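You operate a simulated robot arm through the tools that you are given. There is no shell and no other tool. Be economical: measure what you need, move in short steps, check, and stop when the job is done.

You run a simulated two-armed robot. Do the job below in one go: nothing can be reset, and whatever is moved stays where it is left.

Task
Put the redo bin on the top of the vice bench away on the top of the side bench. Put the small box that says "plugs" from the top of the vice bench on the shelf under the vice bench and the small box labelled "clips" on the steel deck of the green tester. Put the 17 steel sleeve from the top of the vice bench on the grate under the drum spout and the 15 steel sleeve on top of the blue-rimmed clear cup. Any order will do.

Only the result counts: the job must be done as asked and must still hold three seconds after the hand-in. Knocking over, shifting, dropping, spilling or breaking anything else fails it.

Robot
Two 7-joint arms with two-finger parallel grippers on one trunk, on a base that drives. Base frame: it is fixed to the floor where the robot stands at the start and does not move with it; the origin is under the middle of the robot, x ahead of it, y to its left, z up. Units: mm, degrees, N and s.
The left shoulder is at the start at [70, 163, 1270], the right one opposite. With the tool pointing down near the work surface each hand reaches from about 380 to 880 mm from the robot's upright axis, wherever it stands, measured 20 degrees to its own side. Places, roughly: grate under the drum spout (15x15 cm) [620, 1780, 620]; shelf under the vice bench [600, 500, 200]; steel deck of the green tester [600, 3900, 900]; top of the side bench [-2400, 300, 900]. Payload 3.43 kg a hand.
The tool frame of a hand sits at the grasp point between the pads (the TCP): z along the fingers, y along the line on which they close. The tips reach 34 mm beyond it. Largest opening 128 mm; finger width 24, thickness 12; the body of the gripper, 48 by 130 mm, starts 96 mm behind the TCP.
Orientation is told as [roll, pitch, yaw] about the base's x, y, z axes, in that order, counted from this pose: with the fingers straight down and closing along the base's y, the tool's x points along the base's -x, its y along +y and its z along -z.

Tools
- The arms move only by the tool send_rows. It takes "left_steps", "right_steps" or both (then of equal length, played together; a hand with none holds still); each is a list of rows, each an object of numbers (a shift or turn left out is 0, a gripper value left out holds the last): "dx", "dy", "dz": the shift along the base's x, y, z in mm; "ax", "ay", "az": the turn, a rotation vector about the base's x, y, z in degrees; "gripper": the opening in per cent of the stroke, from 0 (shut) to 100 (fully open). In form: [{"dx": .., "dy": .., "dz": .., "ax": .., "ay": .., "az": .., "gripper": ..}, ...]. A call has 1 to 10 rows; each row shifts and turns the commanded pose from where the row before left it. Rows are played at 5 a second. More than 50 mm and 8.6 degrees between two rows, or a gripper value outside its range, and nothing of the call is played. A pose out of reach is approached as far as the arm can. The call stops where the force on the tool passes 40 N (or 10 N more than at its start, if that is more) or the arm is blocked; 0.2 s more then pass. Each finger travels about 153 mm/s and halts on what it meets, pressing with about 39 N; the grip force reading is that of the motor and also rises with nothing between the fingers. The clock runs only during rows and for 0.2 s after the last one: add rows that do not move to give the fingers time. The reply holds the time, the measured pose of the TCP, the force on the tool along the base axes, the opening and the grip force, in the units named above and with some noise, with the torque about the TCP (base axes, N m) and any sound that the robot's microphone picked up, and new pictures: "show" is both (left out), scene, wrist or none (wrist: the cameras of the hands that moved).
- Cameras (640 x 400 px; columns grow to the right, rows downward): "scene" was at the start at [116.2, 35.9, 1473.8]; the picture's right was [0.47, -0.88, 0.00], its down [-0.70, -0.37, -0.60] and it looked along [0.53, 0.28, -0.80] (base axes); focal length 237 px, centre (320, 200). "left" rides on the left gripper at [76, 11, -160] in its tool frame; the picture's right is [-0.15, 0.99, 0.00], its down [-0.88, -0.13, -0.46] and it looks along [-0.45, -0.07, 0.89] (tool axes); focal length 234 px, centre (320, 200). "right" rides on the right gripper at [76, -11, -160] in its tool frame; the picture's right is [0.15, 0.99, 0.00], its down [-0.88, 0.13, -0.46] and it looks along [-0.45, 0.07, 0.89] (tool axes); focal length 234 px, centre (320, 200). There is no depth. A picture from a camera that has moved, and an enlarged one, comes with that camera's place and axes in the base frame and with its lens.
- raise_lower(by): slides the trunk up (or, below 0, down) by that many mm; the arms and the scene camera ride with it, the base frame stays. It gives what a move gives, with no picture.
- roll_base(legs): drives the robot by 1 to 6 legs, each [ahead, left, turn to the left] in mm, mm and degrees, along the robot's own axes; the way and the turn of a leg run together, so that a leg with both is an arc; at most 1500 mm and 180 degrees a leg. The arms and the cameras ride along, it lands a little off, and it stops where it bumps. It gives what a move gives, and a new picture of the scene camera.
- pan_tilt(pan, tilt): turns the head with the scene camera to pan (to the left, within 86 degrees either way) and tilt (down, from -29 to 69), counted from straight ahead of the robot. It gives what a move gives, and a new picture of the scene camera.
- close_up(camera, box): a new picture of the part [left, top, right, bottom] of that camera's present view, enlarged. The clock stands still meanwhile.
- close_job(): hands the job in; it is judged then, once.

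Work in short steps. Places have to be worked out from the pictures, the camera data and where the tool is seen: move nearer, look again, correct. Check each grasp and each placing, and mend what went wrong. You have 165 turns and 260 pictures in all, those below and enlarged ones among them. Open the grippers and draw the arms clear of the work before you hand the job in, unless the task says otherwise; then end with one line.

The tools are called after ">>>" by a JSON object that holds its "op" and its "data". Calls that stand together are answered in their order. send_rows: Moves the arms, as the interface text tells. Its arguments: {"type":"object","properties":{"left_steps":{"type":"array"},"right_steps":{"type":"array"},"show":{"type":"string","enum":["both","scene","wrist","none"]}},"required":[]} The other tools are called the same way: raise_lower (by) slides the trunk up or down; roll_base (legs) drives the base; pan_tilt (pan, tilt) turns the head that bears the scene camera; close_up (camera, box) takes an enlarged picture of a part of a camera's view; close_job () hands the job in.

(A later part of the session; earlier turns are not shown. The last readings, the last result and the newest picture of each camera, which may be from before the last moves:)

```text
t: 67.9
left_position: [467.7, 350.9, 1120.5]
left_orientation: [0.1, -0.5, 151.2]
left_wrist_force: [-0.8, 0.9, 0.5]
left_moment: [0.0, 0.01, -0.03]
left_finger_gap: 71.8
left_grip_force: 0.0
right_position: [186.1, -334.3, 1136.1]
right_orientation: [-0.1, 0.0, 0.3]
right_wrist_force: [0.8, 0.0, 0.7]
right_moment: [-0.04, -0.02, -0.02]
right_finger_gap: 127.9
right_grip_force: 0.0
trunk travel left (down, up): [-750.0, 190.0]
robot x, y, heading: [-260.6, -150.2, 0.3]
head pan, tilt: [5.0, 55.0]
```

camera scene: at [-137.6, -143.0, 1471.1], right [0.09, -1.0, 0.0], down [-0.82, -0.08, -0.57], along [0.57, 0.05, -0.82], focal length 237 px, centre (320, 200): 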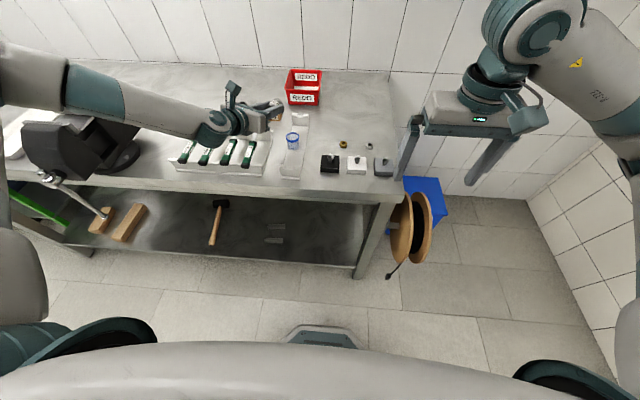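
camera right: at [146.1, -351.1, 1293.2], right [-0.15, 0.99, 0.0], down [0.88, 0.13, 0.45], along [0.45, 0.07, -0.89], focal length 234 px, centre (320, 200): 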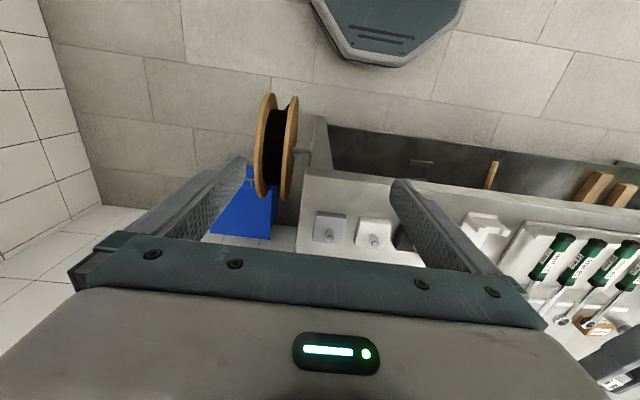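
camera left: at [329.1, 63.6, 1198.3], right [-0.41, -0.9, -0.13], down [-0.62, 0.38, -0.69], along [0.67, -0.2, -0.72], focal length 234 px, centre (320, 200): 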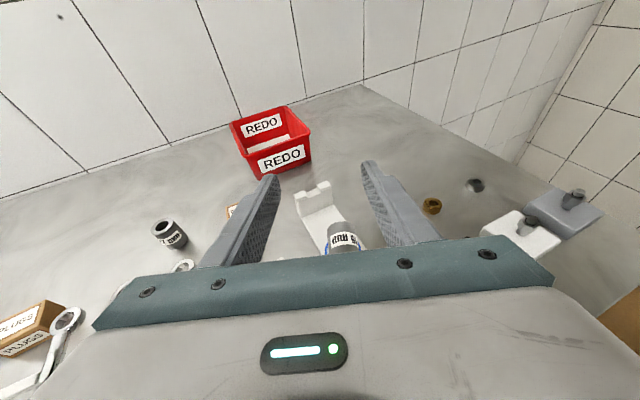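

Now I yaw the left hand back to zero while opening it fully and lifting.

>>> {"op": "send_rows", "data": {"left_steps": [{"az": -8.5, "dz": 10, "gripper": 100}, {"az": -8.5, "dz": 10}, {"az": -8.5, "dz": 10}, {"az": -8.5, "dz": 10}, {"az": -8.5, "dz": 10}, {"az": -8.5, "dz": 10}, {"az": -8.5}, {"az": -8.5}, {"az": -8.5}, {"az": -8.5}], "show": "none"}}

>>> {"op": "send_rows", "data": {"left_steps": [{"az": -8.5}, {"az": -8.5}, {"az": -8.5}, {"az": -8.5}, {"az": -8.5}, {"az": -8.5}, {"az": -8.5}, {"az": -6.7}], "show": "scene"}}

```text
t: 70.1
left_position: [468.6, 350.5, 1180.6]
left_orientation: [0.0, -0.5, 66.1]
left_wrist_force: [0.0, 0.1, -0.5]
left_moment: [-0.01, -0.04, 0.02]
left_finger_gap: 127.9
left_grip_force: 0.1
right_position: [186.3, -336.9, 1134.8]
right_orientation: [0.0, 0.0, 0.3]
right_wrist_force: [-0.3, -0.1, 0.1]
right_moment: [0.01, -0.01, 0.02]
right_finger_gap: 128.1
right_grip_force: 0.0
trunk travel left (down, up): [-750.0, 190.0]
robot x, y, heading: [-257.9, -151.0, 0.4]
head pan, tilt: [5.0, 55.0]
```

```text
t: 71.9
left_position: [467.4, 350.8, 1180.9]
left_orientation: [-0.1, -0.5, -0.1]
left_wrist_force: [0.7, -0.4, -0.4]
left_moment: [-0.02, -0.02, 0.0]
left_finger_gap: 127.9
left_grip_force: 0.0
right_position: [185.4, -337.1, 1135.3]
right_orientation: [0.0, 0.0, 0.3]
right_wrist_force: [-0.5, -0.4, -0.5]
right_moment: [-0.02, 0.03, -0.02]
right_finger_gap: 127.9
right_grip_force: 0.1
trunk travel left (down, up): [-750.0, 190.0]
robot x, y, heading: [-258.4, -149.3, 0.5]
head pan, tilt: [5.0, 55.0]
camera scene: at [-137.6, -141.3, 1471.0], right [0.09, -1.0, 0.0], down [-0.82, -0.08, -0.57], along [0.57, 0.05, -0.82], focal length 237 px, centre (320, 200)
```

scene: 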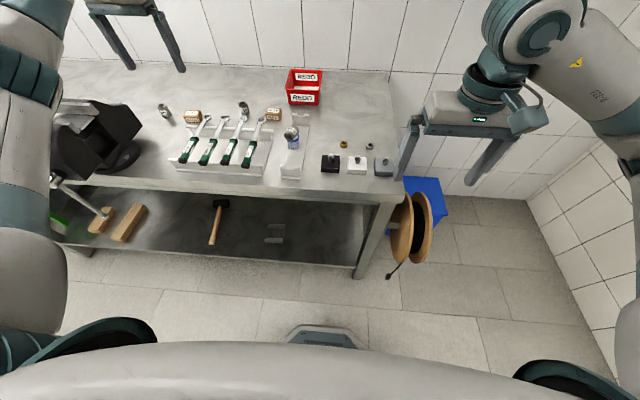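

15 sleeve still in place. Next: PLUGS with the left hand. I drive forward and left to bring it in reach.

>>> {"op": "roll_base", "data": {"legs": [[200, 100, -0.4]]}}

>>> {"op": "send_rows", "data": {"left_steps": [{"dx": -40, "dy": -25, "dz": -30}, {"dx": -40, "dy": -25, "dz": -30}, {"dx": 0}], "show": "wrist"}}

```text
t: 73.6
left_position: [665.2, 451.5, 1181.0]
left_orientation: [0.0, -0.5, 0.0]
left_wrist_force: [0.3, -0.2, 0.4]
left_moment: [0.03, -0.04, 0.02]
left_finger_gap: 128.1
left_grip_force: 0.0
right_position: [383.0, -235.3, 1135.0]
right_orientation: [-0.1, 0.0, 0.3]
right_wrist_force: [0.2, -0.4, 0.3]
right_moment: [0.02, -0.03, 0.01]
right_finger_gap: 128.0
right_grip_force: 0.1
trunk travel left (down, up): [-750.0, 190.0]
robot x, y, heading: [-64.3, -44.5, 0.3]
head pan, tilt: [5.0, 55.0]
camera scene: at [59.1, -39.4, 1471.2], right [0.09, -1.0, 0.0], down [-0.82, -0.08, -0.57], along [0.57, 0.05, -0.82], focal length 237 px, centre (320, 200)
```

scene: 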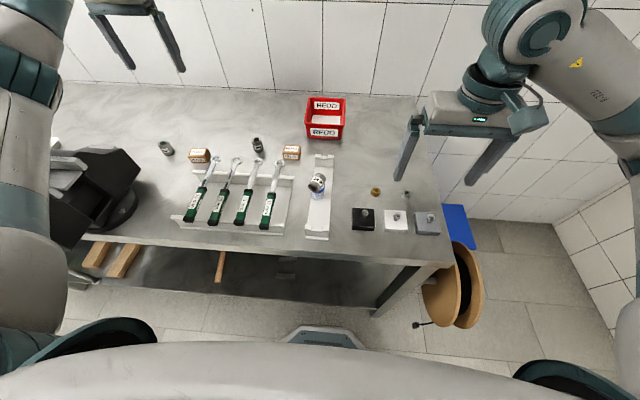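

```text
refused: row 1 steps farther than a row can; nothing moved
```

Steps were too long; I split them.

>>> {"op": "send_rows", "data": {"left_steps": [{"dx": -32, "dy": -20, "dz": -25}, {"dx": -32, "dy": -20, "dz": -25}, {"dx": -18, "dy": -10, "dz": -25}, {"dx": 0}], "show": "wrist"}}

>>> {"op": "close_up", "data": {"camera": "left", "box": [240, 70, 400, 190]}}

```text
t: 74.6
left_position: [582.5, 402.1, 1104.0]
left_orientation: [0.1, -0.6, 0.1]
left_wrist_force: [0.2, 0.1, 0.6]
left_moment: [-0.03, -0.02, 0.01]
left_finger_gap: 128.0
left_grip_force: 0.0
right_position: [382.7, -234.4, 1135.3]
right_orientation: [0.1, 0.1, 0.3]
right_wrist_force: [-0.2, 0.3, 0.0]
right_moment: [0.02, 0.0, 0.01]
right_finger_gap: 127.7
right_grip_force: 0.0
trunk travel left (down, up): [-750.0, 190.0]
robot x, y, heading: [-64.1, -50.0, 0.1]
head pan, tilt: [5.0, 55.0]
camera left: at [504.9, 411.9, 1263.7], right [0.15, 0.99, 0.0], down [0.88, -0.13, 0.46], along [0.46, -0.07, -0.89], focal length 234 px, centre (320, 200)
```

left: 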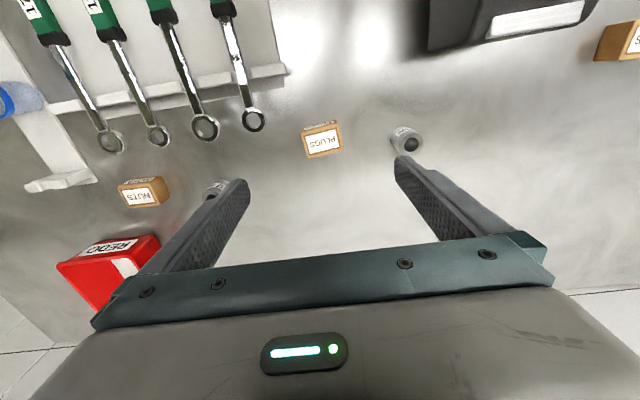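

```text
3.33 times, centred on (320, 130) of left
camera zoom: at [504.9, 411.9, 1263.7], right [0.15, 0.99, 0.0], down [0.88, -0.13, 0.46], along [0.46, -0.07, -0.89], focal length 781 px, centre (320, 433)
```

zoom: 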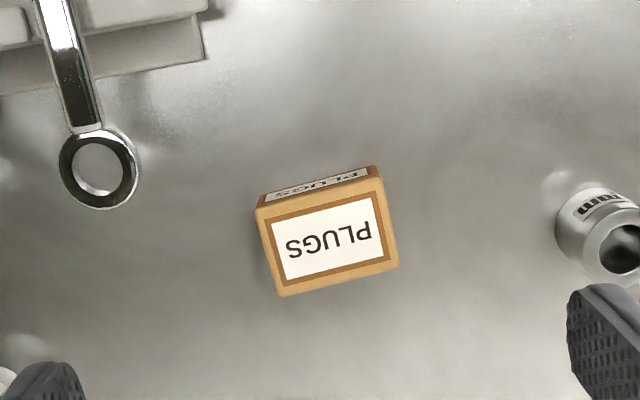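

PLUGS is about 53 × 38 mm at (587, 402), turned about +4.5°. I narrow the opening, align, and descend.

>>> {"op": "send_rows", "data": {"left_steps": [{"dx": 4.5, "az": 4.5, "gripper": 70}, {"dz": -45}, {"dz": -45}, {"dz": -40}, {"dz": -25}, {"dz": -10}, {"dx": 0}], "show": "wrist"}}

```text
t: 76.2
left_position: [586.2, 402.8, 943.7]
left_orientation: [0.2, -0.7, 4.6]
left_wrist_force: [0.6, 0.0, -0.4]
left_moment: [0.01, -0.03, -0.05]
left_finger_gap: 89.5
left_grip_force: 0.0
right_position: [381.8, -237.2, 1134.7]
right_orientation: [0.3, -0.1, 0.3]
right_wrist_force: [-0.5, 0.0, 0.0]
right_moment: [0.01, -0.02, -0.02]
right_finger_gap: 128.0
right_grip_force: 0.0
trunk travel left (down, up): [-750.0, 190.0]
robot x, y, heading: [-66.7, -47.9, 0.4]
head pan, tilt: [5.0, 55.0]
camera left: at [506.7, 405.2, 1103.4], right [0.07, 1.0, 0.01], down [0.88, -0.06, 0.47], along [0.46, -0.03, -0.89], focal length 234 px, centre (320, 200)
```

left: 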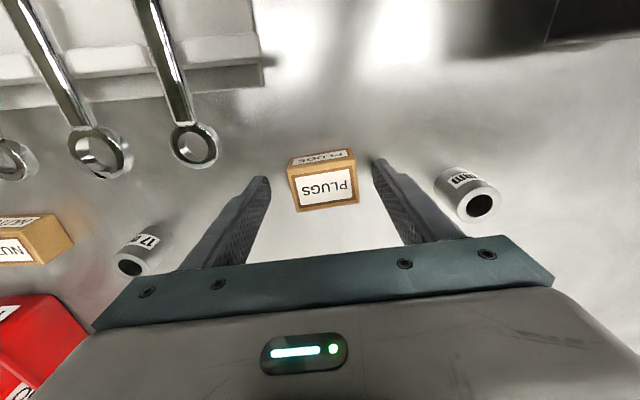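

Well placed between the fingers. Lower a touch, grip, and lift.

>>> {"op": "send_rows", "data": {"left_steps": [{"dz": -4}, {"gripper": 0}, {"dx": 0}, {"dx": 0}, {"dz": 20}, {"dz": 45}, {"dz": 45}, {"dz": 45}, {"dz": 40}], "show": "wrist"}}

```text
t: 78.2
left_position: [586.9, 400.7, 1130.3]
left_orientation: [0.2, -0.5, 4.5]
left_wrist_force: [0.2, -0.1, 0.2]
left_moment: [0.0, 0.02, -0.01]
left_finger_gap: 53.7
left_grip_force: 38.8
right_position: [383.0, -235.4, 1134.5]
right_orientation: [0.0, 0.0, 0.3]
right_wrist_force: [0.7, -0.3, -0.9]
right_moment: [-0.01, 0.01, 0.0]
right_finger_gap: 127.8
right_grip_force: 0.1
trunk travel left (down, up): [-750.0, 190.0]
robot x, y, heading: [-64.1, -48.6, 0.3]
head pan, tilt: [5.0, 55.0]
camera left: at [508.7, 404.3, 1289.8], right [0.07, 1.0, 0.0], down [0.88, -0.06, 0.46], along [0.46, -0.03, -0.89], focal length 234 px, centre (320, 200)
```

left: 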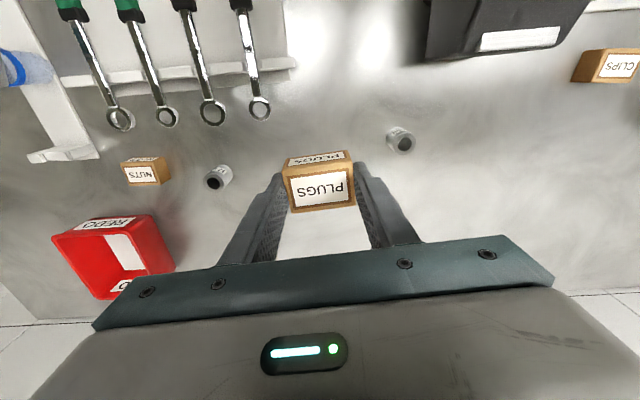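

PLUGS held. I back the base off 450 mm, clear of the bench, then look at the shelf.

>>> {"op": "roll_base", "data": {"legs": [[-450, 0, 0]]}}

>>> {"op": "raise_lower", "data": {"by": -600}}

>>> {"op": "pan_tilt", "data": {"pan": 25, "tilt": 35}}

```text
t: 81.0
left_position: [125.9, 397.8, 1129.7]
left_orientation: [-0.1, -0.6, 4.4]
left_wrist_force: [-0.2, -0.2, -0.9]
left_moment: [0.01, 0.02, 0.0]
left_finger_gap: 53.8
left_grip_force: 38.9
right_position: [-79.9, -238.9, 1134.4]
right_orientation: [0.1, 0.1, 0.1]
right_wrist_force: [-0.4, 0.3, -0.4]
right_moment: [0.02, 0.0, 0.03]
right_finger_gap: 128.2
right_grip_force: 0.0
trunk travel left (down, up): [-750.0, 190.0]
robot x, y, heading: [-528.3, -51.9, 0.4]
head pan, tilt: [5.0, 55.0]
camera scene: at [-403.2, -40.8, 1471.0], right [0.09, -1.0, 0.0], down [-0.82, -0.07, -0.57], along [0.57, 0.05, -0.82], focal length 237 px, centre (320, 200)
```

scene: 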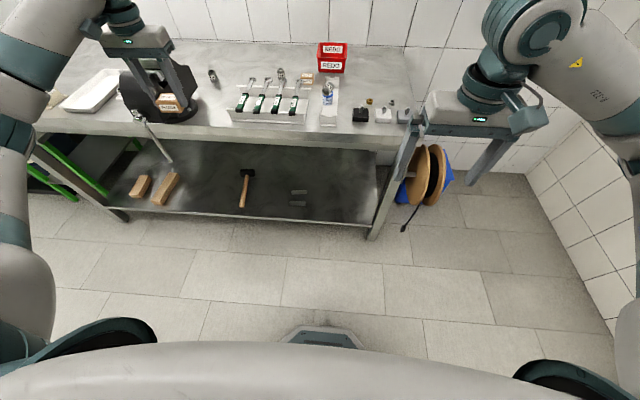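

```text
refused: -600 is not a number from -400 to 400
```

```text
t: 81.8
left_position: [124.2, 397.3, 1129.7]
left_orientation: [0.0, -0.4, 4.2]
left_wrist_force: [0.9, 0.7, -1.4]
left_moment: [-0.02, 0.02, 0.01]
left_finger_gap: 53.7
left_grip_force: 38.7
right_position: [-80.5, -238.0, 1134.5]
right_orientation: [0.1, 0.0, 0.0]
right_wrist_force: [-0.1, -0.6, 0.3]
right_moment: [-0.03, 0.0, -0.01]
right_finger_gap: 127.8
right_grip_force: 0.1
trunk travel left (down, up): [-750.0, 190.0]
robot x, y, heading: [-528.2, -50.8, -0.1]
head pan, tilt: [25.0, 35.0]
camera scene: at [-395.7, -10.0, 1499.2], right [0.42, -0.91, 0.0], down [-0.52, -0.24, -0.82], along [0.74, 0.35, -0.57], focal length 237 px, centre (320, 200)
```

scene: 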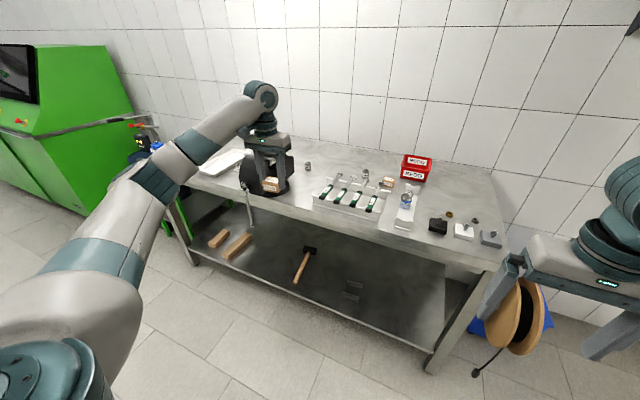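

The shelf is free around (420, 370), between the hammer (y≈535) and the flat plates (y≈190). I lower the trunk in two steps.

>>> {"op": "raise_lower", "data": {"by": -400}}

>>> {"op": "raise_lower", "data": {"by": -300}}

>>> {"op": "pan_tilt", "data": {"pan": 25, "tilt": 20}}

```text
t: 85.7
left_position: [124.8, 396.3, 730.3]
left_orientation: [0.0, -0.4, 4.3]
left_wrist_force: [0.3, 0.4, -0.8]
left_moment: [0.03, 0.01, 0.01]
left_finger_gap: 53.9
left_grip_force: 38.6
right_position: [-81.5, -237.5, 734.1]
right_orientation: [0.0, 0.0, 0.1]
right_wrist_force: [0.1, -0.2, -0.9]
right_moment: [-0.03, 0.03, 0.0]
right_finger_gap: 128.3
right_grip_force: 0.1
trunk travel left (down, up): [-350.0, 590.0]
robot x, y, heading: [-525.7, -45.1, -0.1]
head pan, tilt: [25.0, 35.0]
```

```text
t: 88.7
left_position: [124.7, 398.0, 430.7]
left_orientation: [0.0, -0.5, 4.3]
left_wrist_force: [-0.1, 0.8, -0.6]
left_moment: [0.03, 0.01, 0.0]
left_finger_gap: 53.8
left_grip_force: 39.0
right_position: [-80.2, -237.8, 435.5]
right_orientation: [0.0, 0.0, 0.0]
right_wrist_force: [-0.2, 0.2, -0.4]
right_moment: [0.03, 0.02, 0.02]
right_finger_gap: 128.2
right_grip_force: 0.2
trunk travel left (down, up): [-50.0, 890.0]
robot x, y, heading: [-528.5, -46.4, -0.0]
head pan, tilt: [25.0, 35.0]
```

```text
t: 89.4
left_position: [124.4, 397.6, 429.1]
left_orientation: [0.0, -0.4, 4.3]
left_wrist_force: [0.6, -0.2, 0.3]
left_moment: [0.0, 0.03, -0.01]
left_finger_gap: 53.9
left_grip_force: 39.2
right_position: [-80.4, -237.4, 434.6]
right_orientation: [0.0, 0.0, 0.0]
right_wrist_force: [-0.8, -0.2, 0.0]
right_moment: [-0.01, -0.02, -0.02]
right_finger_gap: 128.1
right_grip_force: 0.0
trunk travel left (down, up): [-50.0, 890.0]
robot x, y, heading: [-525.4, -46.5, 0.0]
head pan, tilt: [25.0, 20.0]
camera scene: at [-391.4, -7.8, 823.1], right [0.42, -0.91, 0.0], down [-0.31, -0.15, -0.94], along [0.85, 0.4, -0.34], focal length 237 px, centre (320, 200)
```

scene: 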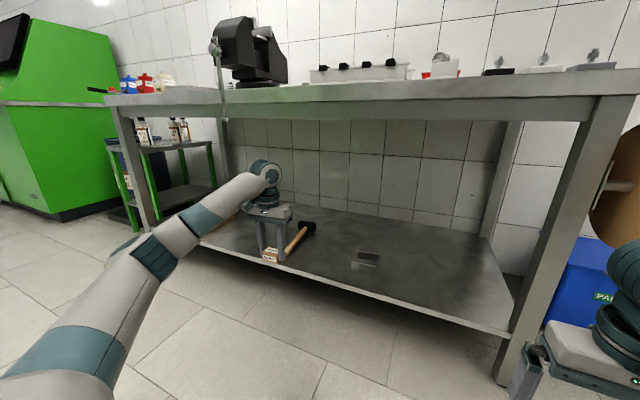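

Clear passage under the bench. Lower the arm so the box bottom is about 50 mm above shelf level.

>>> {"op": "send_rows", "data": {"left_steps": [{"dz": -45}, {"dz": -45}, {"dz": -45}, {"dx": 0}], "show": "none"}}

>>> {"op": "roll_base", "data": {"legs": [[290, 0, 0]]}}

```text
t: 90.4
left_position: [125.8, 399.6, 296.7]
left_orientation: [0.0, -0.6, 4.2]
left_wrist_force: [-0.4, -0.6, -0.3]
left_moment: [0.0, 0.02, -0.02]
left_finger_gap: 53.8
left_grip_force: 39.1
right_position: [-80.9, -237.9, 433.6]
right_orientation: [-0.1, 0.0, 0.1]
right_wrist_force: [0.4, 0.0, -0.6]
right_moment: [-0.01, -0.02, 0.02]
right_finger_gap: 128.0
right_grip_force: 0.1
trunk travel left (down, up): [-50.0, 890.0]
robot x, y, heading: [-526.2, -48.1, 0.3]
head pan, tilt: [25.0, 20.0]
```

```text
t: 92.2
left_position: [376.8, 394.6, 301.1]
left_orientation: [-0.1, -0.7, 3.5]
left_wrist_force: [-0.1, 0.4, -0.5]
left_moment: [0.01, -0.04, -0.01]
left_finger_gap: 53.9
left_grip_force: 39.7
right_position: [150.8, -239.7, 429.2]
right_orientation: [-0.6, 0.0, 0.8]
right_wrist_force: [-0.6, -0.2, -0.3]
right_moment: [0.02, 0.02, -0.06]
right_finger_gap: 128.1
right_grip_force: 0.2
trunk travel left (down, up): [-50.0, 890.0]
robot x, y, heading: [-278.0, -41.9, -0.7]
head pan, tilt: [25.0, 20.0]
stopped in leg 1: the robot was blocked; the commanded pose is now the measured one
camera scene: at [-148.0, -4.7, 824.0], right [0.41, -0.91, 0.0], down [-0.31, -0.14, -0.94], along [0.86, 0.39, -0.34], focal length 237 px, centre (320, 200)
```

scene: 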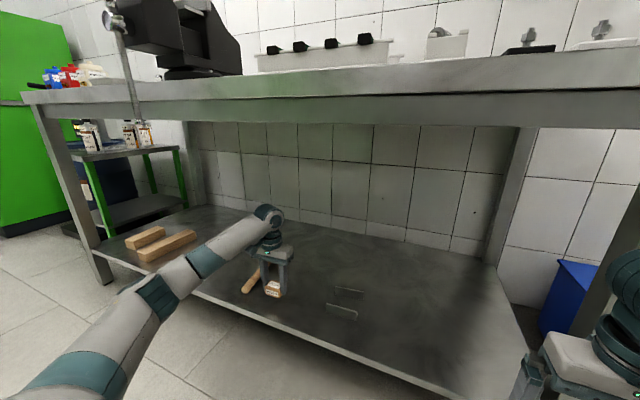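

Blocked at x −278 — probably the right hand or forearm against the spool/leg. I back off 20 mm and look right.

>>> {"op": "roll_base", "data": {"legs": [[-20, 0, 0.5]]}}

>>> {"op": "pan_tilt", "data": {"pan": -35, "tilt": 30}}

```text
t: 93.0
left_position: [354.7, 400.2, 297.5]
left_orientation: [0.1, -0.6, 4.1]
left_wrist_force: [0.5, 0.3, -0.2]
left_moment: [-0.01, 0.02, 0.0]
left_finger_gap: 53.7
left_grip_force: 39.0
right_position: [136.3, -235.9, 425.2]
right_orientation: [-0.6, 0.6, 1.4]
right_wrist_force: [0.8, 0.7, -0.1]
right_moment: [0.0, -0.02, 0.0]
right_finger_gap: 127.9
right_grip_force: 0.0
trunk travel left (down, up): [-50.0, 890.0]
robot x, y, heading: [-299.3, -44.1, -0.0]
head pan, tilt: [25.0, 20.0]
camera scene: at [-164.1, -5.2, 823.1], right [0.42, -0.91, 0.0], down [-0.31, -0.14, -0.94], along [0.85, 0.4, -0.34], focal length 237 px, centre (320, 200)
```

scene: 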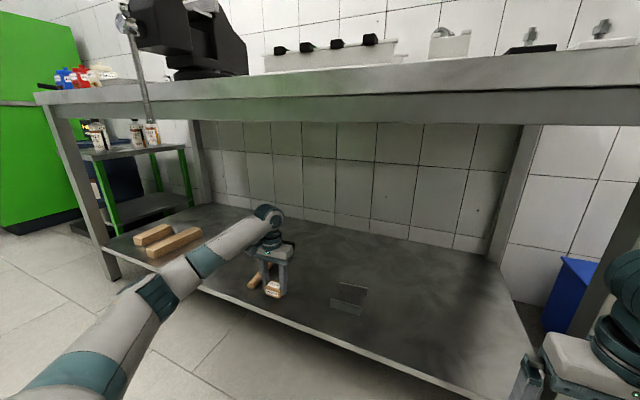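

```text
t: 94.3
left_position: [352.4, 399.9, 297.9]
left_orientation: [0.0, -0.5, 4.1]
left_wrist_force: [0.6, 0.0, -0.2]
left_moment: [0.0, -0.01, 0.01]
left_finger_gap: 53.9
left_grip_force: 39.7
right_position: [137.1, -235.8, 426.7]
right_orientation: [-0.7, 0.5, 1.4]
right_wrist_force: [0.2, 0.1, 0.0]
right_moment: [0.01, 0.01, -0.01]
right_finger_gap: 127.8
right_grip_force: 0.1
trunk travel left (down, up): [-50.0, 890.0]
robot x, y, heading: [-300.9, -46.6, -0.4]
head pan, tilt: [-35.0, 30.0]
camera scene: at [-174.5, -96.3, 807.1], right [-0.57, -0.82, 0.0], down [-0.41, 0.29, -0.87], along [0.71, -0.5, -0.5], focal length 237 px, centre (320, 200)
```

scene: 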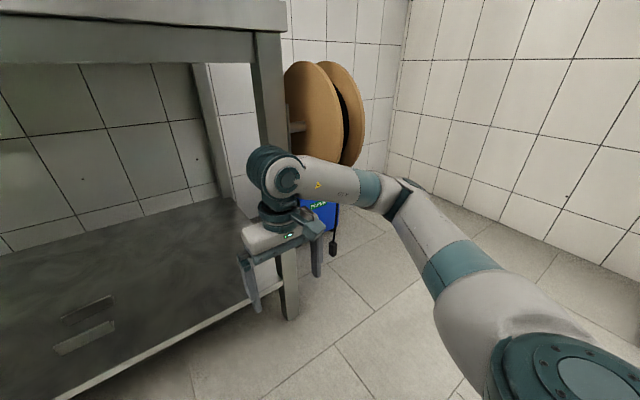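

The right wrist had touched the bench leg; spool and leg look fine. I leave the base and extend the left arm instead, then lower to the shelf.

>>> {"op": "send_rows", "data": {"left_steps": [{"dx": 20}, {"dx": 20}, {"dx": 20}, {"dz": -20}, {"dz": -15}, {"dz": -10}, {"dx": 0}], "show": "wrist"}}

```text
t: 95.9
left_position: [414.0, 399.0, 261.3]
left_orientation: [0.1, -1.2, 4.2]
left_wrist_force: [-6.9, -1.0, 38.0]
left_moment: [-0.15, 0.83, 0.03]
left_finger_gap: 54.0
left_grip_force: 39.4
right_position: [134.4, -237.4, 428.4]
right_orientation: [-0.4, 0.1, 1.4]
right_wrist_force: [0.2, 0.0, 0.3]
right_moment: [0.01, -0.02, -0.02]
right_finger_gap: 128.0
right_grip_force: 0.1
trunk travel left (down, up): [-50.0, 890.0]
robot x, y, heading: [-294.1, -48.4, -0.1]
head pan, tilt: [-35.0, 30.0]
camera left: at [333.6, 403.3, 419.4], right [0.07, 1.0, 0.0], down [0.88, -0.07, 0.47], along [0.47, -0.03, -0.88], focal length 234 px, centre (320, 200)
```

left: 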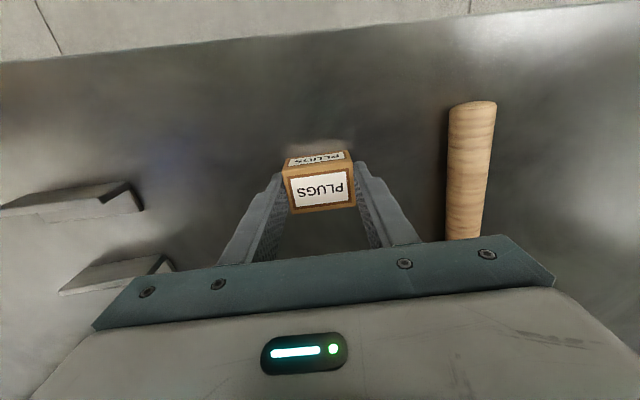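

Box is on the shelf (contact). Ease off, open, and rise.

>>> {"op": "send_rows", "data": {"left_steps": [{"dz": 3}, {"gripper": 65}, {"dx": 0}, {"dz": 15}, {"dz": 35}, {"dz": 30}, {"dx": 0}], "show": "wrist"}}

```text
t: 97.5
left_position: [412.7, 398.1, 336.7]
left_orientation: [0.0, -0.6, 4.1]
left_wrist_force: [-0.4, 0.2, 0.4]
left_moment: [0.01, 0.03, 0.0]
left_finger_gap: 83.3
left_grip_force: 0.1
right_position: [137.1, -236.0, 425.5]
right_orientation: [-0.6, 0.5, 1.4]
right_wrist_force: [0.2, 0.3, 0.2]
right_moment: [-0.03, -0.01, -0.02]
right_finger_gap: 127.8
right_grip_force: 0.0
trunk travel left (down, up): [-50.0, 890.0]
robot x, y, heading: [-296.1, -47.2, -0.0]
head pan, tilt: [-35.0, 30.0]
camera left: at [334.3, 402.3, 497.3], right [0.07, 1.0, 0.0], down [0.88, -0.07, 0.46], along [0.46, -0.03, -0.89], focal length 234 px, centre (320, 200)
```

left: 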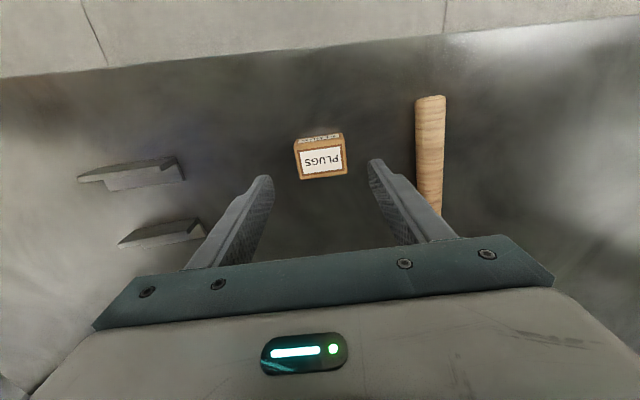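

PLUGS stands on the shelf. Back out fully, then raise the trunk.

>>> {"op": "roll_base", "data": {"legs": [[-330, 0, 0]]}}

>>> {"op": "raise_lower", "data": {"by": 400}}

>>> {"op": "raise_lower", "data": {"by": 300}}

```text
t: 99.7
left_position: [85.9, 404.0, 337.4]
left_orientation: [0.0, -0.5, 4.5]
left_wrist_force: [0.0, -0.4, 0.1]
left_moment: [-0.02, -0.02, 0.02]
left_finger_gap: 83.3
left_grip_force: 0.0
right_position: [-185.9, -233.8, 426.2]
right_orientation: [-0.7, 0.5, 1.8]
right_wrist_force: [-0.2, -0.8, 0.4]
right_moment: [0.0, -0.01, 0.0]
right_finger_gap: 127.8
right_grip_force: 0.0
trunk travel left (down, up): [-50.0, 890.0]
robot x, y, heading: [-621.0, -45.9, 0.6]
head pan, tilt: [-35.0, 30.0]
camera scene: at [-496.8, -96.4, 807.1], right [-0.57, -0.82, 0.0], down [-0.41, 0.28, -0.87], along [0.71, -0.49, -0.5], focal length 237 px, centre (320, 200)
```

scene: 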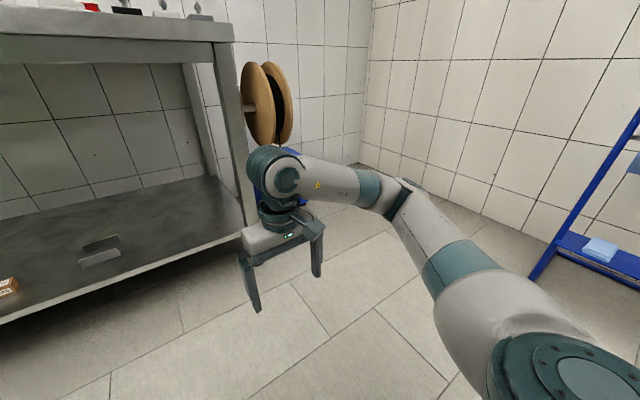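

```text
t: 103.5
left_position: [86.9, 402.8, 736.9]
left_orientation: [0.1, -0.4, 4.7]
left_wrist_force: [0.1, -0.5, -0.4]
left_moment: [0.0, 0.02, -0.01]
left_finger_gap: 83.2
left_grip_force: 0.0
right_position: [-184.3, -233.5, 825.7]
right_orientation: [-0.6, 0.4, 1.8]
right_wrist_force: [1.2, -0.6, 0.2]
right_moment: [0.03, -0.02, 0.02]
right_finger_gap: 128.2
right_grip_force: 0.2
trunk travel left (down, up): [-450.0, 490.0]
robot x, y, heading: [-622.1, -44.5, 0.6]
head pan, tilt: [-35.0, 30.0]
```

```text
t: 106.5
left_position: [87.2, 402.2, 1037.6]
left_orientation: [0.0, -0.5, 4.6]
left_wrist_force: [0.1, -0.3, -0.3]
left_moment: [-0.04, 0.04, -0.01]
left_finger_gap: 83.5
left_grip_force: 0.1
right_position: [-184.5, -234.2, 1125.1]
right_orientation: [-0.6, 0.5, 1.8]
right_wrist_force: [-0.3, 0.3, -0.2]
right_moment: [0.01, 0.0, -0.02]
right_finger_gap: 128.1
right_grip_force: 0.1
trunk travel left (down, up): [-750.0, 190.0]
robot x, y, heading: [-622.4, -47.1, 0.7]
head pan, tilt: [-35.0, 30.0]
```

Raise both hands, then drive to the bench for the REDO bin with the right hand.

>>> {"op": "send_rows", "data": {"left_steps": [{"dz": 45}, {"dz": 45}, {"dz": 45}, {"dz": 25}, {"az": -4.5}], "right_steps": [{"dz": 30, "az": -1.8}, {"dz": 30}, {"dx": 0}, {"dx": 0}, {"dx": 0}], "show": "none"}}

>>> {"op": "pan_tilt", "data": {"pan": -5, "tilt": 50}}

>>> {"op": "roll_base", "data": {"legs": [[590, 130, -0.6]]}}

```text
t: 107.7
left_position: [88.8, 402.7, 1198.3]
left_orientation: [0.0, -0.5, 0.1]
left_wrist_force: [-1.2, -0.2, -0.8]
left_moment: [0.0, 0.03, 0.01]
left_finger_gap: 83.5
left_grip_force: 0.0
right_position: [-184.7, -234.7, 1185.3]
right_orientation: [-0.7, 0.6, 0.0]
right_wrist_force: [0.2, 0.9, 0.7]
right_moment: [0.02, 0.02, 0.0]
right_finger_gap: 128.0
right_grip_force: 0.0
trunk travel left (down, up): [-750.0, 190.0]
robot x, y, heading: [-622.8, -47.8, 0.7]
head pan, tilt: [-35.0, 30.0]
```

```text
t: 108.7
left_position: [87.8, 403.8, 1198.7]
left_orientation: [-0.1, -0.5, 0.1]
left_wrist_force: [-0.5, -0.8, -0.5]
left_moment: [0.02, 0.02, 0.0]
left_finger_gap: 82.9
left_grip_force: 0.1
right_position: [-184.0, -234.7, 1185.4]
right_orientation: [-0.6, 0.5, 0.0]
right_wrist_force: [1.1, -0.1, -0.1]
right_moment: [0.01, 0.0, -0.03]
right_finger_gap: 128.2
right_grip_force: 0.1
trunk travel left (down, up): [-750.0, 190.0]
robot x, y, heading: [-624.5, -43.2, 0.3]
head pan, tilt: [-5.0, 50.0]
camera scene: at [-494.4, -51.2, 1477.6], right [-0.08, -1.0, 0.0], down [-0.76, 0.06, -0.64], along [0.64, -0.05, -0.77], focal length 237 px, centre (320, 200)
```

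scene: 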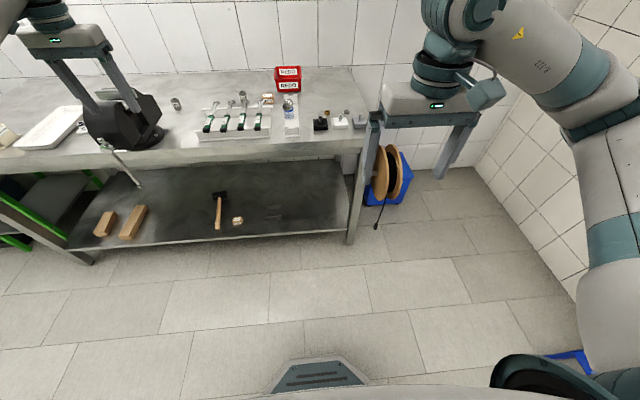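

```text
t: 112.0
left_position: [666.5, 536.9, 1199.3]
left_orientation: [0.1, -0.6, 0.0]
left_wrist_force: [-0.9, -0.4, -0.1]
left_moment: [0.01, -0.02, -0.01]
left_finger_gap: 83.4
left_grip_force: 0.0
right_position: [393.4, -99.2, 1183.9]
right_orientation: [-0.6, 0.5, -0.1]
right_wrist_force: [0.6, 0.1, 0.0]
right_moment: [-0.04, -0.01, -0.01]
right_finger_gap: 128.1
right_grip_force: 0.0
trunk travel left (down, up): [-750.0, 190.0]
robot x, y, heading: [-42.2, 92.0, 0.2]
head pan, tilt: [-5.0, 50.0]
camera scene: at [83.9, 84.4, 1477.6], right [-0.08, -1.0, 0.0], down [-0.76, 0.06, -0.64], along [0.64, -0.05, -0.77], focal length 237 px, centre (320, 200)
```

scene: 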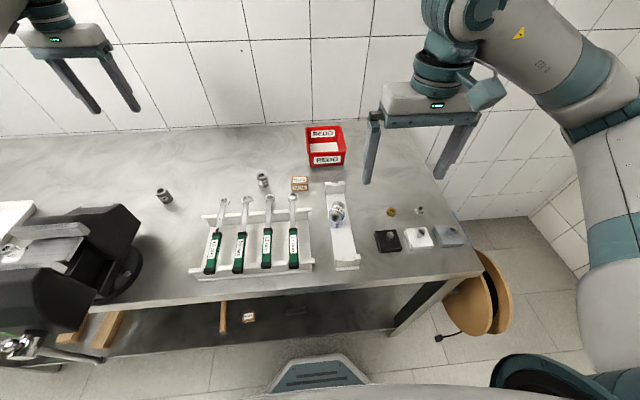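

All in order. I move the right hand over the bin for a closer look.

>>> {"op": "send_rows", "data": {"right_steps": [{"dx": 45, "dy": 13}, {"dx": 45, "dy": 13}, {"dx": 45, "dy": 13}, {"dx": 45, "dy": 13}, {"dx": 45, "dy": 13}, {"dx": 45, "dy": 13}, {"dx": 45, "dy": 13, "dz": -10}, {"dx": 35, "dy": 13, "dz": -20}, {"dx": 0}], "show": "wrist"}}

>>> {"op": "close_up", "data": {"camera": "right", "box": [220, 50, 440, 230]}}

```text
t: 114.0
left_position: [666.2, 537.3, 1198.5]
left_orientation: [0.1, -0.5, 0.0]
left_wrist_force: [0.3, 0.1, 0.1]
left_moment: [0.01, -0.05, -0.01]
left_finger_gap: 83.1
left_grip_force: 0.1
right_position: [747.0, 4.2, 1154.4]
right_orientation: [-0.5, 0.4, 0.0]
right_wrist_force: [-0.7, 0.1, -0.1]
right_moment: [0.02, -0.02, -0.01]
right_finger_gap: 127.9
right_grip_force: 0.1
trunk travel left (down, up): [-750.0, 190.0]
robot x, y, heading: [-39.5, 89.4, 0.3]
head pan, tilt: [-5.0, 50.0]
camera right: at [672.0, -3.5, 1314.0], right [-0.15, 0.99, -0.01], down [0.88, 0.13, 0.45], along [0.44, 0.06, -0.89], focal length 234 px, centre (320, 200)
```

right: 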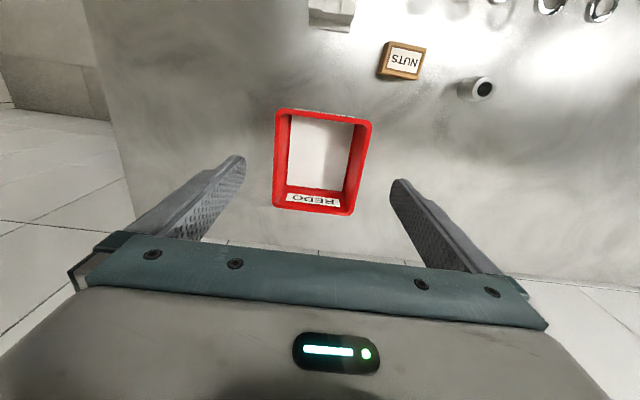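

```text
2.22 times, centred on (330, 140) of right
camera zoom: at [672.0, -3.5, 1314.0], right [-0.15, 0.99, -0.01], down [0.88, 0.13, 0.45], along [0.44, 0.06, -0.89], focal length 520 px, centre (298, 333)
```

zoom: 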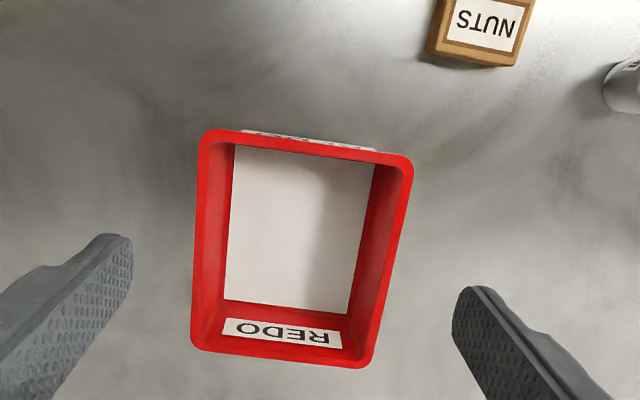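

Bin rim about 135 × 155 mm, wider than the opening, so I'll grip a side wall mid-length. A scene close-up gives me its height.

>>> {"op": "close_up", "data": {"camera": "scene", "box": [290, 115, 360, 175]}}

```text
6.67 times, centred on (325, 145) of scene
camera zoom: at [83.8, 83.4, 1477.6], right [-0.08, -1.0, 0.0], down [-0.76, 0.06, -0.64], along [0.64, -0.05, -0.77], focal length 1582 px, centre (287, 567)
```

zoom: 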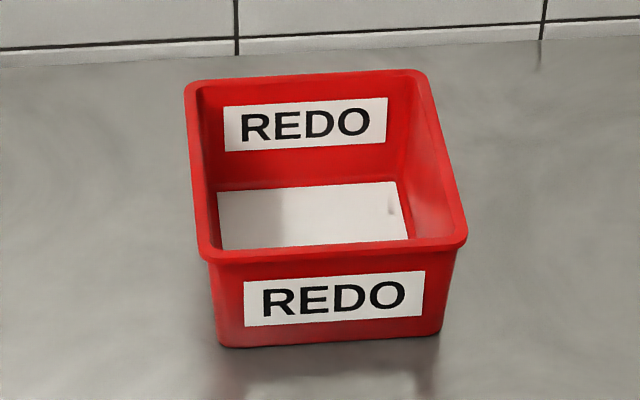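

Rim height is about 972, centre (787, 8), right wall at y≈−54. I drive 45 mm forward, then take the right wall in the right gripper.

>>> {"op": "roll_base", "data": {"legs": [[45, 0, 0]]}}

>>> {"op": "send_rows", "data": {"right_steps": [{"dx": -4, "dy": -29, "ax": 3, "gripper": 42}, {"dy": -29}, {"dz": -45}, {"dz": -45}, {"dx": 0}], "show": "wrist"}}

```text
t: 114.9
left_position: [704.7, 538.5, 1201.8]
left_orientation: [0.0, -0.7, 0.2]
left_wrist_force: [-0.6, 0.6, 0.6]
left_moment: [-0.01, -0.05, -0.01]
left_finger_gap: 83.1
left_grip_force: 0.0
right_position: [785.2, 7.6, 1157.8]
right_orientation: [-0.5, 0.1, 0.0]
right_wrist_force: [-0.8, 1.3, 0.4]
right_moment: [-0.01, -0.07, -0.01]
right_finger_gap: 128.2
right_grip_force: 0.1
trunk travel left (down, up): [-750.0, 190.0]
robot x, y, heading: [0.7, 86.6, 0.2]
head pan, tilt: [-5.0, 50.0]
camera scene: at [121.1, 84.9, 1478.4], right [-0.08, -1.0, 0.0], down [-0.76, 0.06, -0.65], along [0.64, -0.05, -0.76], focal length 237 px, centre (320, 200)
```

scene: 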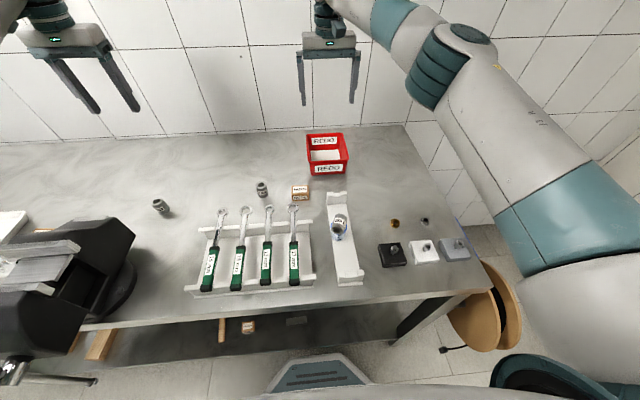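

```text
t: 116.1
left_position: [708.2, 539.0, 1199.5]
left_orientation: [0.0, -0.6, 0.1]
left_wrist_force: [0.2, 0.0, -0.7]
left_moment: [-0.03, -0.03, -0.02]
left_finger_gap: 83.1
left_grip_force: 0.0
right_position: [786.9, -52.8, 1067.0]
right_orientation: [2.6, 0.4, -0.1]
right_wrist_force: [-0.3, -0.4, 0.1]
right_moment: [0.04, -0.03, 0.01]
right_finger_gap: 53.7
right_grip_force: 0.1
trunk travel left (down, up): [-750.0, 190.0]
robot x, y, heading: [0.8, 88.3, 0.3]
head pan, tilt: [-5.0, 50.0]
camera right: at [711.8, -68.5, 1225.9], right [-0.15, 0.99, 0.04], down [0.88, 0.11, 0.46], along [0.45, 0.1, -0.89], focal length 234 px, centre (320, 200)
```

right: 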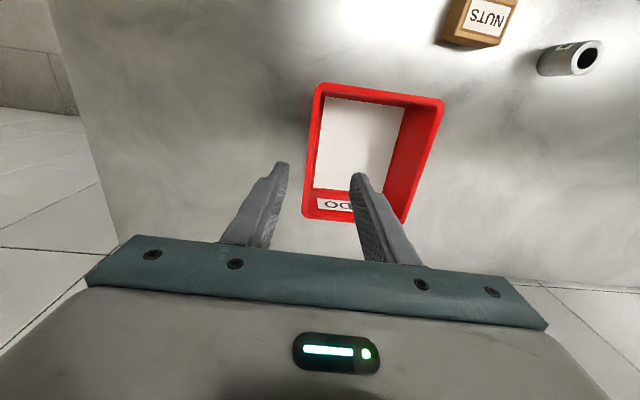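

Wall centre works out at y≈−54; shift 1 mm and descend so the fingers straddle the wall.

>>> {"op": "send_rows", "data": {"right_steps": [{"dy": -1, "dz": -40}, {"dz": -30}, {"dz": -20}, {"dz": -11}, {"dx": 0}], "show": "wrist"}}

```text
t: 117.3
left_position: [709.4, 538.1, 1198.7]
left_orientation: [-0.1, -0.6, 0.1]
left_wrist_force: [0.1, 0.2, -0.1]
left_moment: [0.01, 0.0, 0.02]
left_finger_gap: 83.2
left_grip_force: 0.1
right_position: [787.6, -51.5, 964.8]
right_orientation: [2.4, 0.4, 0.0]
right_wrist_force: [-0.1, 0.1, -0.4]
right_moment: [0.02, 0.07, 0.03]
right_finger_gap: 54.2
right_grip_force: 0.1
trunk travel left (down, up): [-750.0, 190.0]
robot x, y, heading: [-0.6, 93.4, 0.3]
head pan, tilt: [-5.0, 50.0]
camera right: at [713.1, -69.7, 1123.6], right [-0.15, 0.99, 0.04], down [0.88, 0.11, 0.45], along [0.44, 0.1, -0.89], focal length 234 px, centre (320, 200)
```

right: 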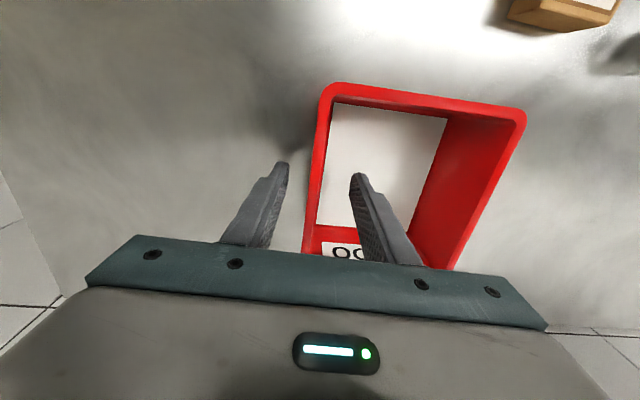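

Wall is between the fingers. Close and lift slightly to check the hold.

>>> {"op": "send_rows", "data": {"right_steps": [{"gripper": 20}, {"gripper": 10}, {"gripper": 0}, {"dx": 0}, {"dz": 8}, {"dz": 15}, {"dx": 0}], "show": "both"}}

```text
t: 118.9
left_position: [710.0, 538.8, 1199.2]
left_orientation: [0.1, -0.5, 0.1]
left_wrist_force: [-0.2, 0.2, 0.2]
left_moment: [-0.01, 0.0, 0.04]
left_finger_gap: 83.0
left_grip_force: 0.0
right_position: [787.9, -52.7, 985.7]
right_orientation: [2.5, 0.5, 0.0]
right_wrist_force: [-0.1, -0.2, -0.7]
right_moment: [-0.06, 0.03, 0.0]
right_finger_gap: 2.3
right_grip_force: 36.9
trunk travel left (down, up): [-750.0, 190.0]
robot x, y, heading: [-4.5, 86.3, 0.3]
head pan, tilt: [-5.0, 50.0]
camera scene: at [128.4, 84.9, 1477.5], right [-0.08, -1.0, 0.0], down [-0.76, 0.06, -0.64], along [0.64, -0.05, -0.77], focal length 237 px, centre (320, 200)
camera right: at [713.2, -69.5, 1145.4], right [-0.15, 0.99, 0.04], down [0.88, 0.11, 0.45], along [0.44, 0.1, -0.89], focal length 234 px, centre (320, 200)
```

scene: 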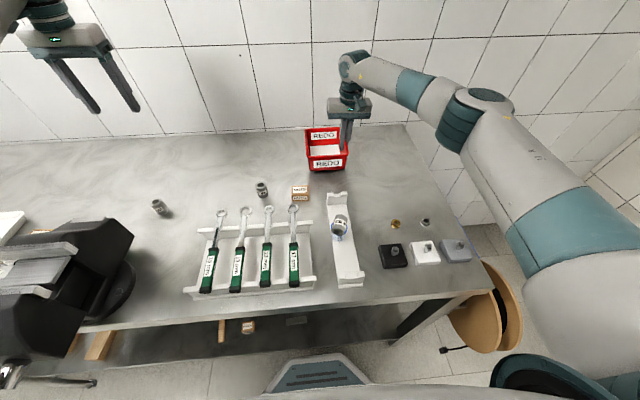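
right: 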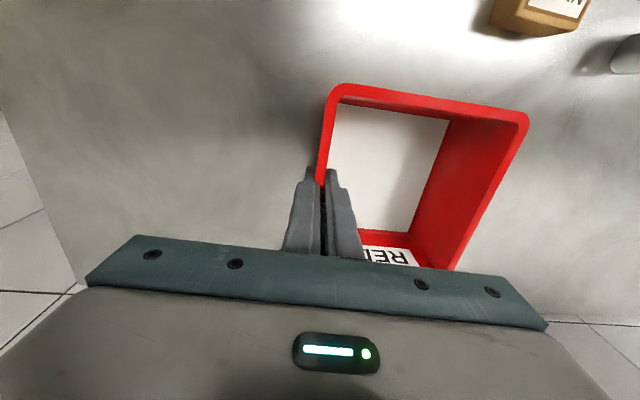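

Bin held by its wall, very light. Lift clear and back away from the bench.

>>> {"op": "send_rows", "data": {"right_steps": [{"dz": 40}, {"dz": 45}, {"dz": 45}, {"dz": 45}, {"dx": 0}], "show": "none"}}

>>> {"op": "roll_base", "data": {"legs": [[-700, 0, 0]]}}

>>> {"op": "pan_tilt", "data": {"pan": 0, "tilt": 35}}

```text
t: 120.1
left_position: [711.4, 538.2, 1198.6]
left_orientation: [0.0, -0.5, 0.1]
left_wrist_force: [0.1, 0.0, -0.2]
left_moment: [0.02, 0.03, -0.01]
left_finger_gap: 83.3
left_grip_force: 0.1
right_position: [789.8, -54.3, 1160.9]
right_orientation: [2.5, 0.5, 0.0]
right_wrist_force: [-0.1, -0.4, -1.2]
right_moment: [-0.11, 0.02, 0.01]
right_finger_gap: 2.3
right_grip_force: 37.0
trunk travel left (down, up): [-750.0, 190.0]
robot x, y, heading: [3.3, 90.9, 0.2]
head pan, tilt: [-5.0, 50.0]
```

```text
t: 124.0
left_position: [20.3, 533.6, 1198.1]
left_orientation: [0.0, -0.5, -0.2]
left_wrist_force: [0.1, -0.7, -0.6]
left_moment: [-0.01, 0.0, -0.01]
left_finger_gap: 82.9
left_grip_force: 0.0
right_position: [96.4, -58.3, 1161.4]
right_orientation: [2.4, 0.5, -0.2]
right_wrist_force: [0.6, 0.7, -1.8]
right_moment: [-0.05, 0.01, -0.04]
right_finger_gap: 2.0
right_grip_force: 37.1
trunk travel left (down, up): [-750.0, 190.0]
robot x, y, heading: [-690.3, 87.3, 0.2]
head pan, tilt: [-5.0, 50.0]
camera scene: at [-564.4, 81.8, 1477.4], right [-0.09, -1.0, 0.0], down [-0.76, 0.07, -0.64], along [0.64, -0.06, -0.77], focal length 237 px, centre (320, 200)
```

scene: 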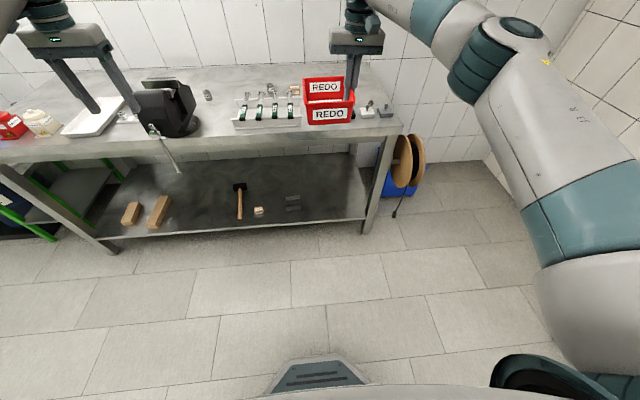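

```text
t: 124.7
left_position: [19.9, 532.9, 1199.0]
left_orientation: [0.0, -0.6, -0.2]
left_wrist_force: [-0.3, 0.4, -0.1]
left_moment: [0.02, 0.03, 0.0]
left_finger_gap: 82.9
left_grip_force: 0.1
right_position: [95.9, -59.8, 1161.3]
right_orientation: [2.4, 0.3, -0.2]
right_wrist_force: [-0.5, 0.8, -1.2]
right_moment: [-0.08, -0.01, 0.03]
right_finger_gap: 2.3
right_grip_force: 36.5
trunk travel left (down, up): [-750.0, 190.0]
robot x, y, heading: [-693.3, 87.7, 0.2]
head pan, tilt: [0.0, 35.0]
camera scene: at [-554.1, 88.4, 1499.2], right [0.0, -1.0, 0.0], down [-0.57, 0.0, -0.82], along [0.82, 0.0, -0.57], focal length 237 px, centre (320, 200)
```

scene: 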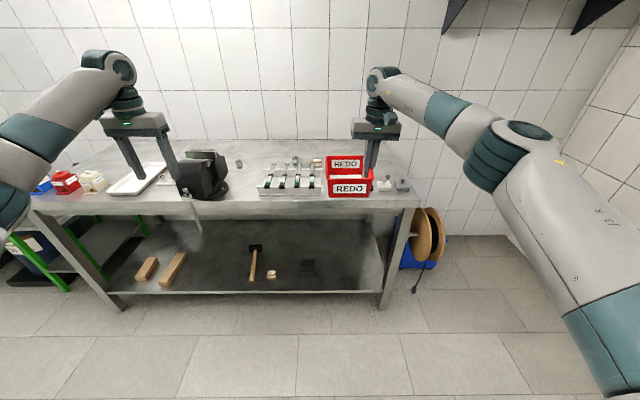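

I draw the hands closer in and turn left in stages, watching the surroundings.

>>> {"op": "send_rows", "data": {"right_steps": [{"dx": -45}, {"dx": -45}, {"dx": -45}, {"dx": -45}, {"dx": -45}, {"dx": 0}], "left_steps": [{"dx": -40}, {"dx": -40}, {"dx": -40}, {"dx": -40}, {"dx": -40}, {"dx": 0}], "show": "none"}}

>>> {"op": "roll_base", "data": {"legs": [[0, 0, 90]]}}

```text
t: 126.1
left_position: [-179.6, 535.4, 1199.2]
left_orientation: [0.0, -0.4, -0.2]
left_wrist_force: [0.0, 0.4, -0.1]
left_moment: [0.0, 0.03, -0.01]
left_finger_gap: 83.1
left_grip_force: 0.0
right_position: [-127.6, -60.1, 1161.4]
right_orientation: [2.4, 0.6, -0.3]
right_wrist_force: [-0.7, -0.2, -1.6]
right_moment: [-0.04, 0.04, -0.03]
right_finger_gap: 2.4
right_grip_force: 37.4
trunk travel left (down, up): [-750.0, 190.0]
robot x, y, heading: [-694.0, 86.7, 0.0]
head pan, tilt: [0.0, 35.0]
```

```text
t: 130.5
left_position: [-1165.1, 575.0, 1200.8]
left_orientation: [0.0, -0.6, 92.9]
left_wrist_force: [0.3, -0.4, -0.3]
left_moment: [-0.03, -0.01, 0.0]
left_finger_gap: 83.3
left_grip_force: 0.1
right_position: [-574.8, 658.4, 1163.3]
right_orientation: [2.5, 0.4, 92.7]
right_wrist_force: [0.3, -0.3, -1.6]
right_moment: [0.01, -0.1, -0.01]
right_finger_gap: 2.2
right_grip_force: 37.3
trunk travel left (down, up): [-750.0, 190.0]
robot x, y, heading: [-695.3, 86.9, 93.0]
head pan, tilt: [0.0, 35.0]
camera scene: at [-699.7, 226.6, 1499.3], right [1.0, 0.05, 0.0], down [0.03, -0.57, -0.82], along [-0.04, 0.82, -0.57], focal length 237 px, centre (320, 200)
```

scene: 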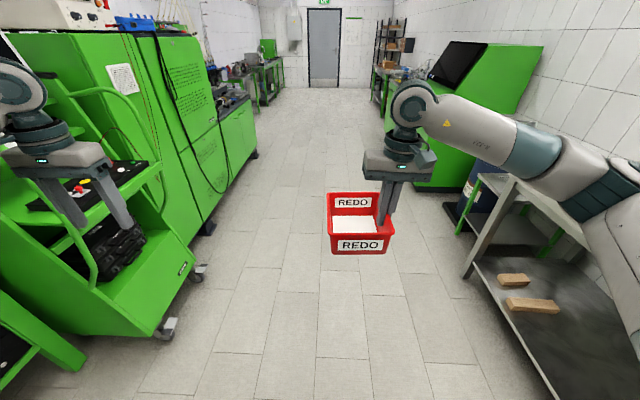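

Free floor around; trolley and bench lie beyond x −1700. Continue the turn.

>>> {"op": "roll_base", "data": {"legs": [[0, 0, 87]]}}

```text
t: 134.5
left_position: [-1212.9, -350.1, 1201.4]
left_orientation: [0.0, -0.6, 178.6]
left_wrist_force: [-0.1, -0.7, 0.4]
left_moment: [0.05, -0.01, 0.04]
left_finger_gap: 83.2
left_grip_force: 0.1
right_position: [-1253.5, 246.1, 1163.3]
right_orientation: [2.5, 0.5, 178.6]
right_wrist_force: [-0.3, 0.3, -1.7]
right_moment: [0.05, -0.02, 0.02]
right_finger_gap: 2.1
right_grip_force: 37.4
trunk travel left (down, up): [-750.0, 190.0]
robot x, y, heading: [-687.8, 87.6, 178.9]
head pan, tilt: [0.0, 35.0]
camera scene: at [-830.9, 90.7, 1499.3], right [0.02, 1.0, 0.0], down [0.57, -0.01, -0.82], along [-0.82, 0.01, -0.57], focal length 237 px, centre (320, 200)
```

scene: 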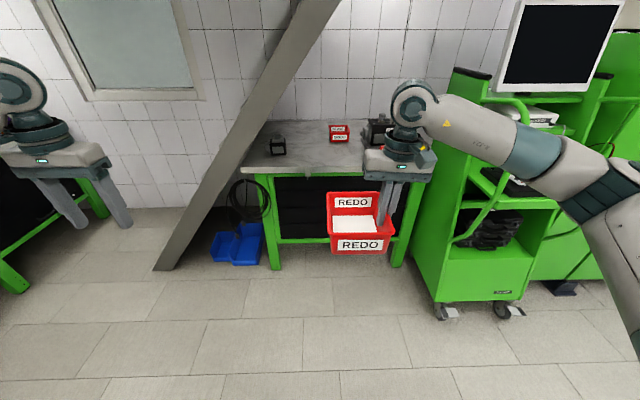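

The side bench is ahead, with a diagonal beam on its left side. Zoom to see what is on top.

>>> {"op": "close_up", "data": {"camera": "scene", "box": [220, 100, 460, 280]}}

```text
2.22 times, centred on (340, 190) of scene
camera zoom: at [-830.9, 90.7, 1499.3], right [0.02, 1.0, 0.0], down [0.57, -0.01, -0.82], along [-0.82, 0.01, -0.57], focal length 527 px, centre (276, 222)
```

zoom: 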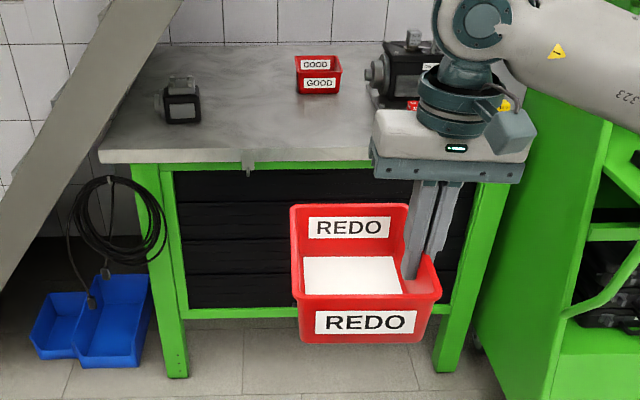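

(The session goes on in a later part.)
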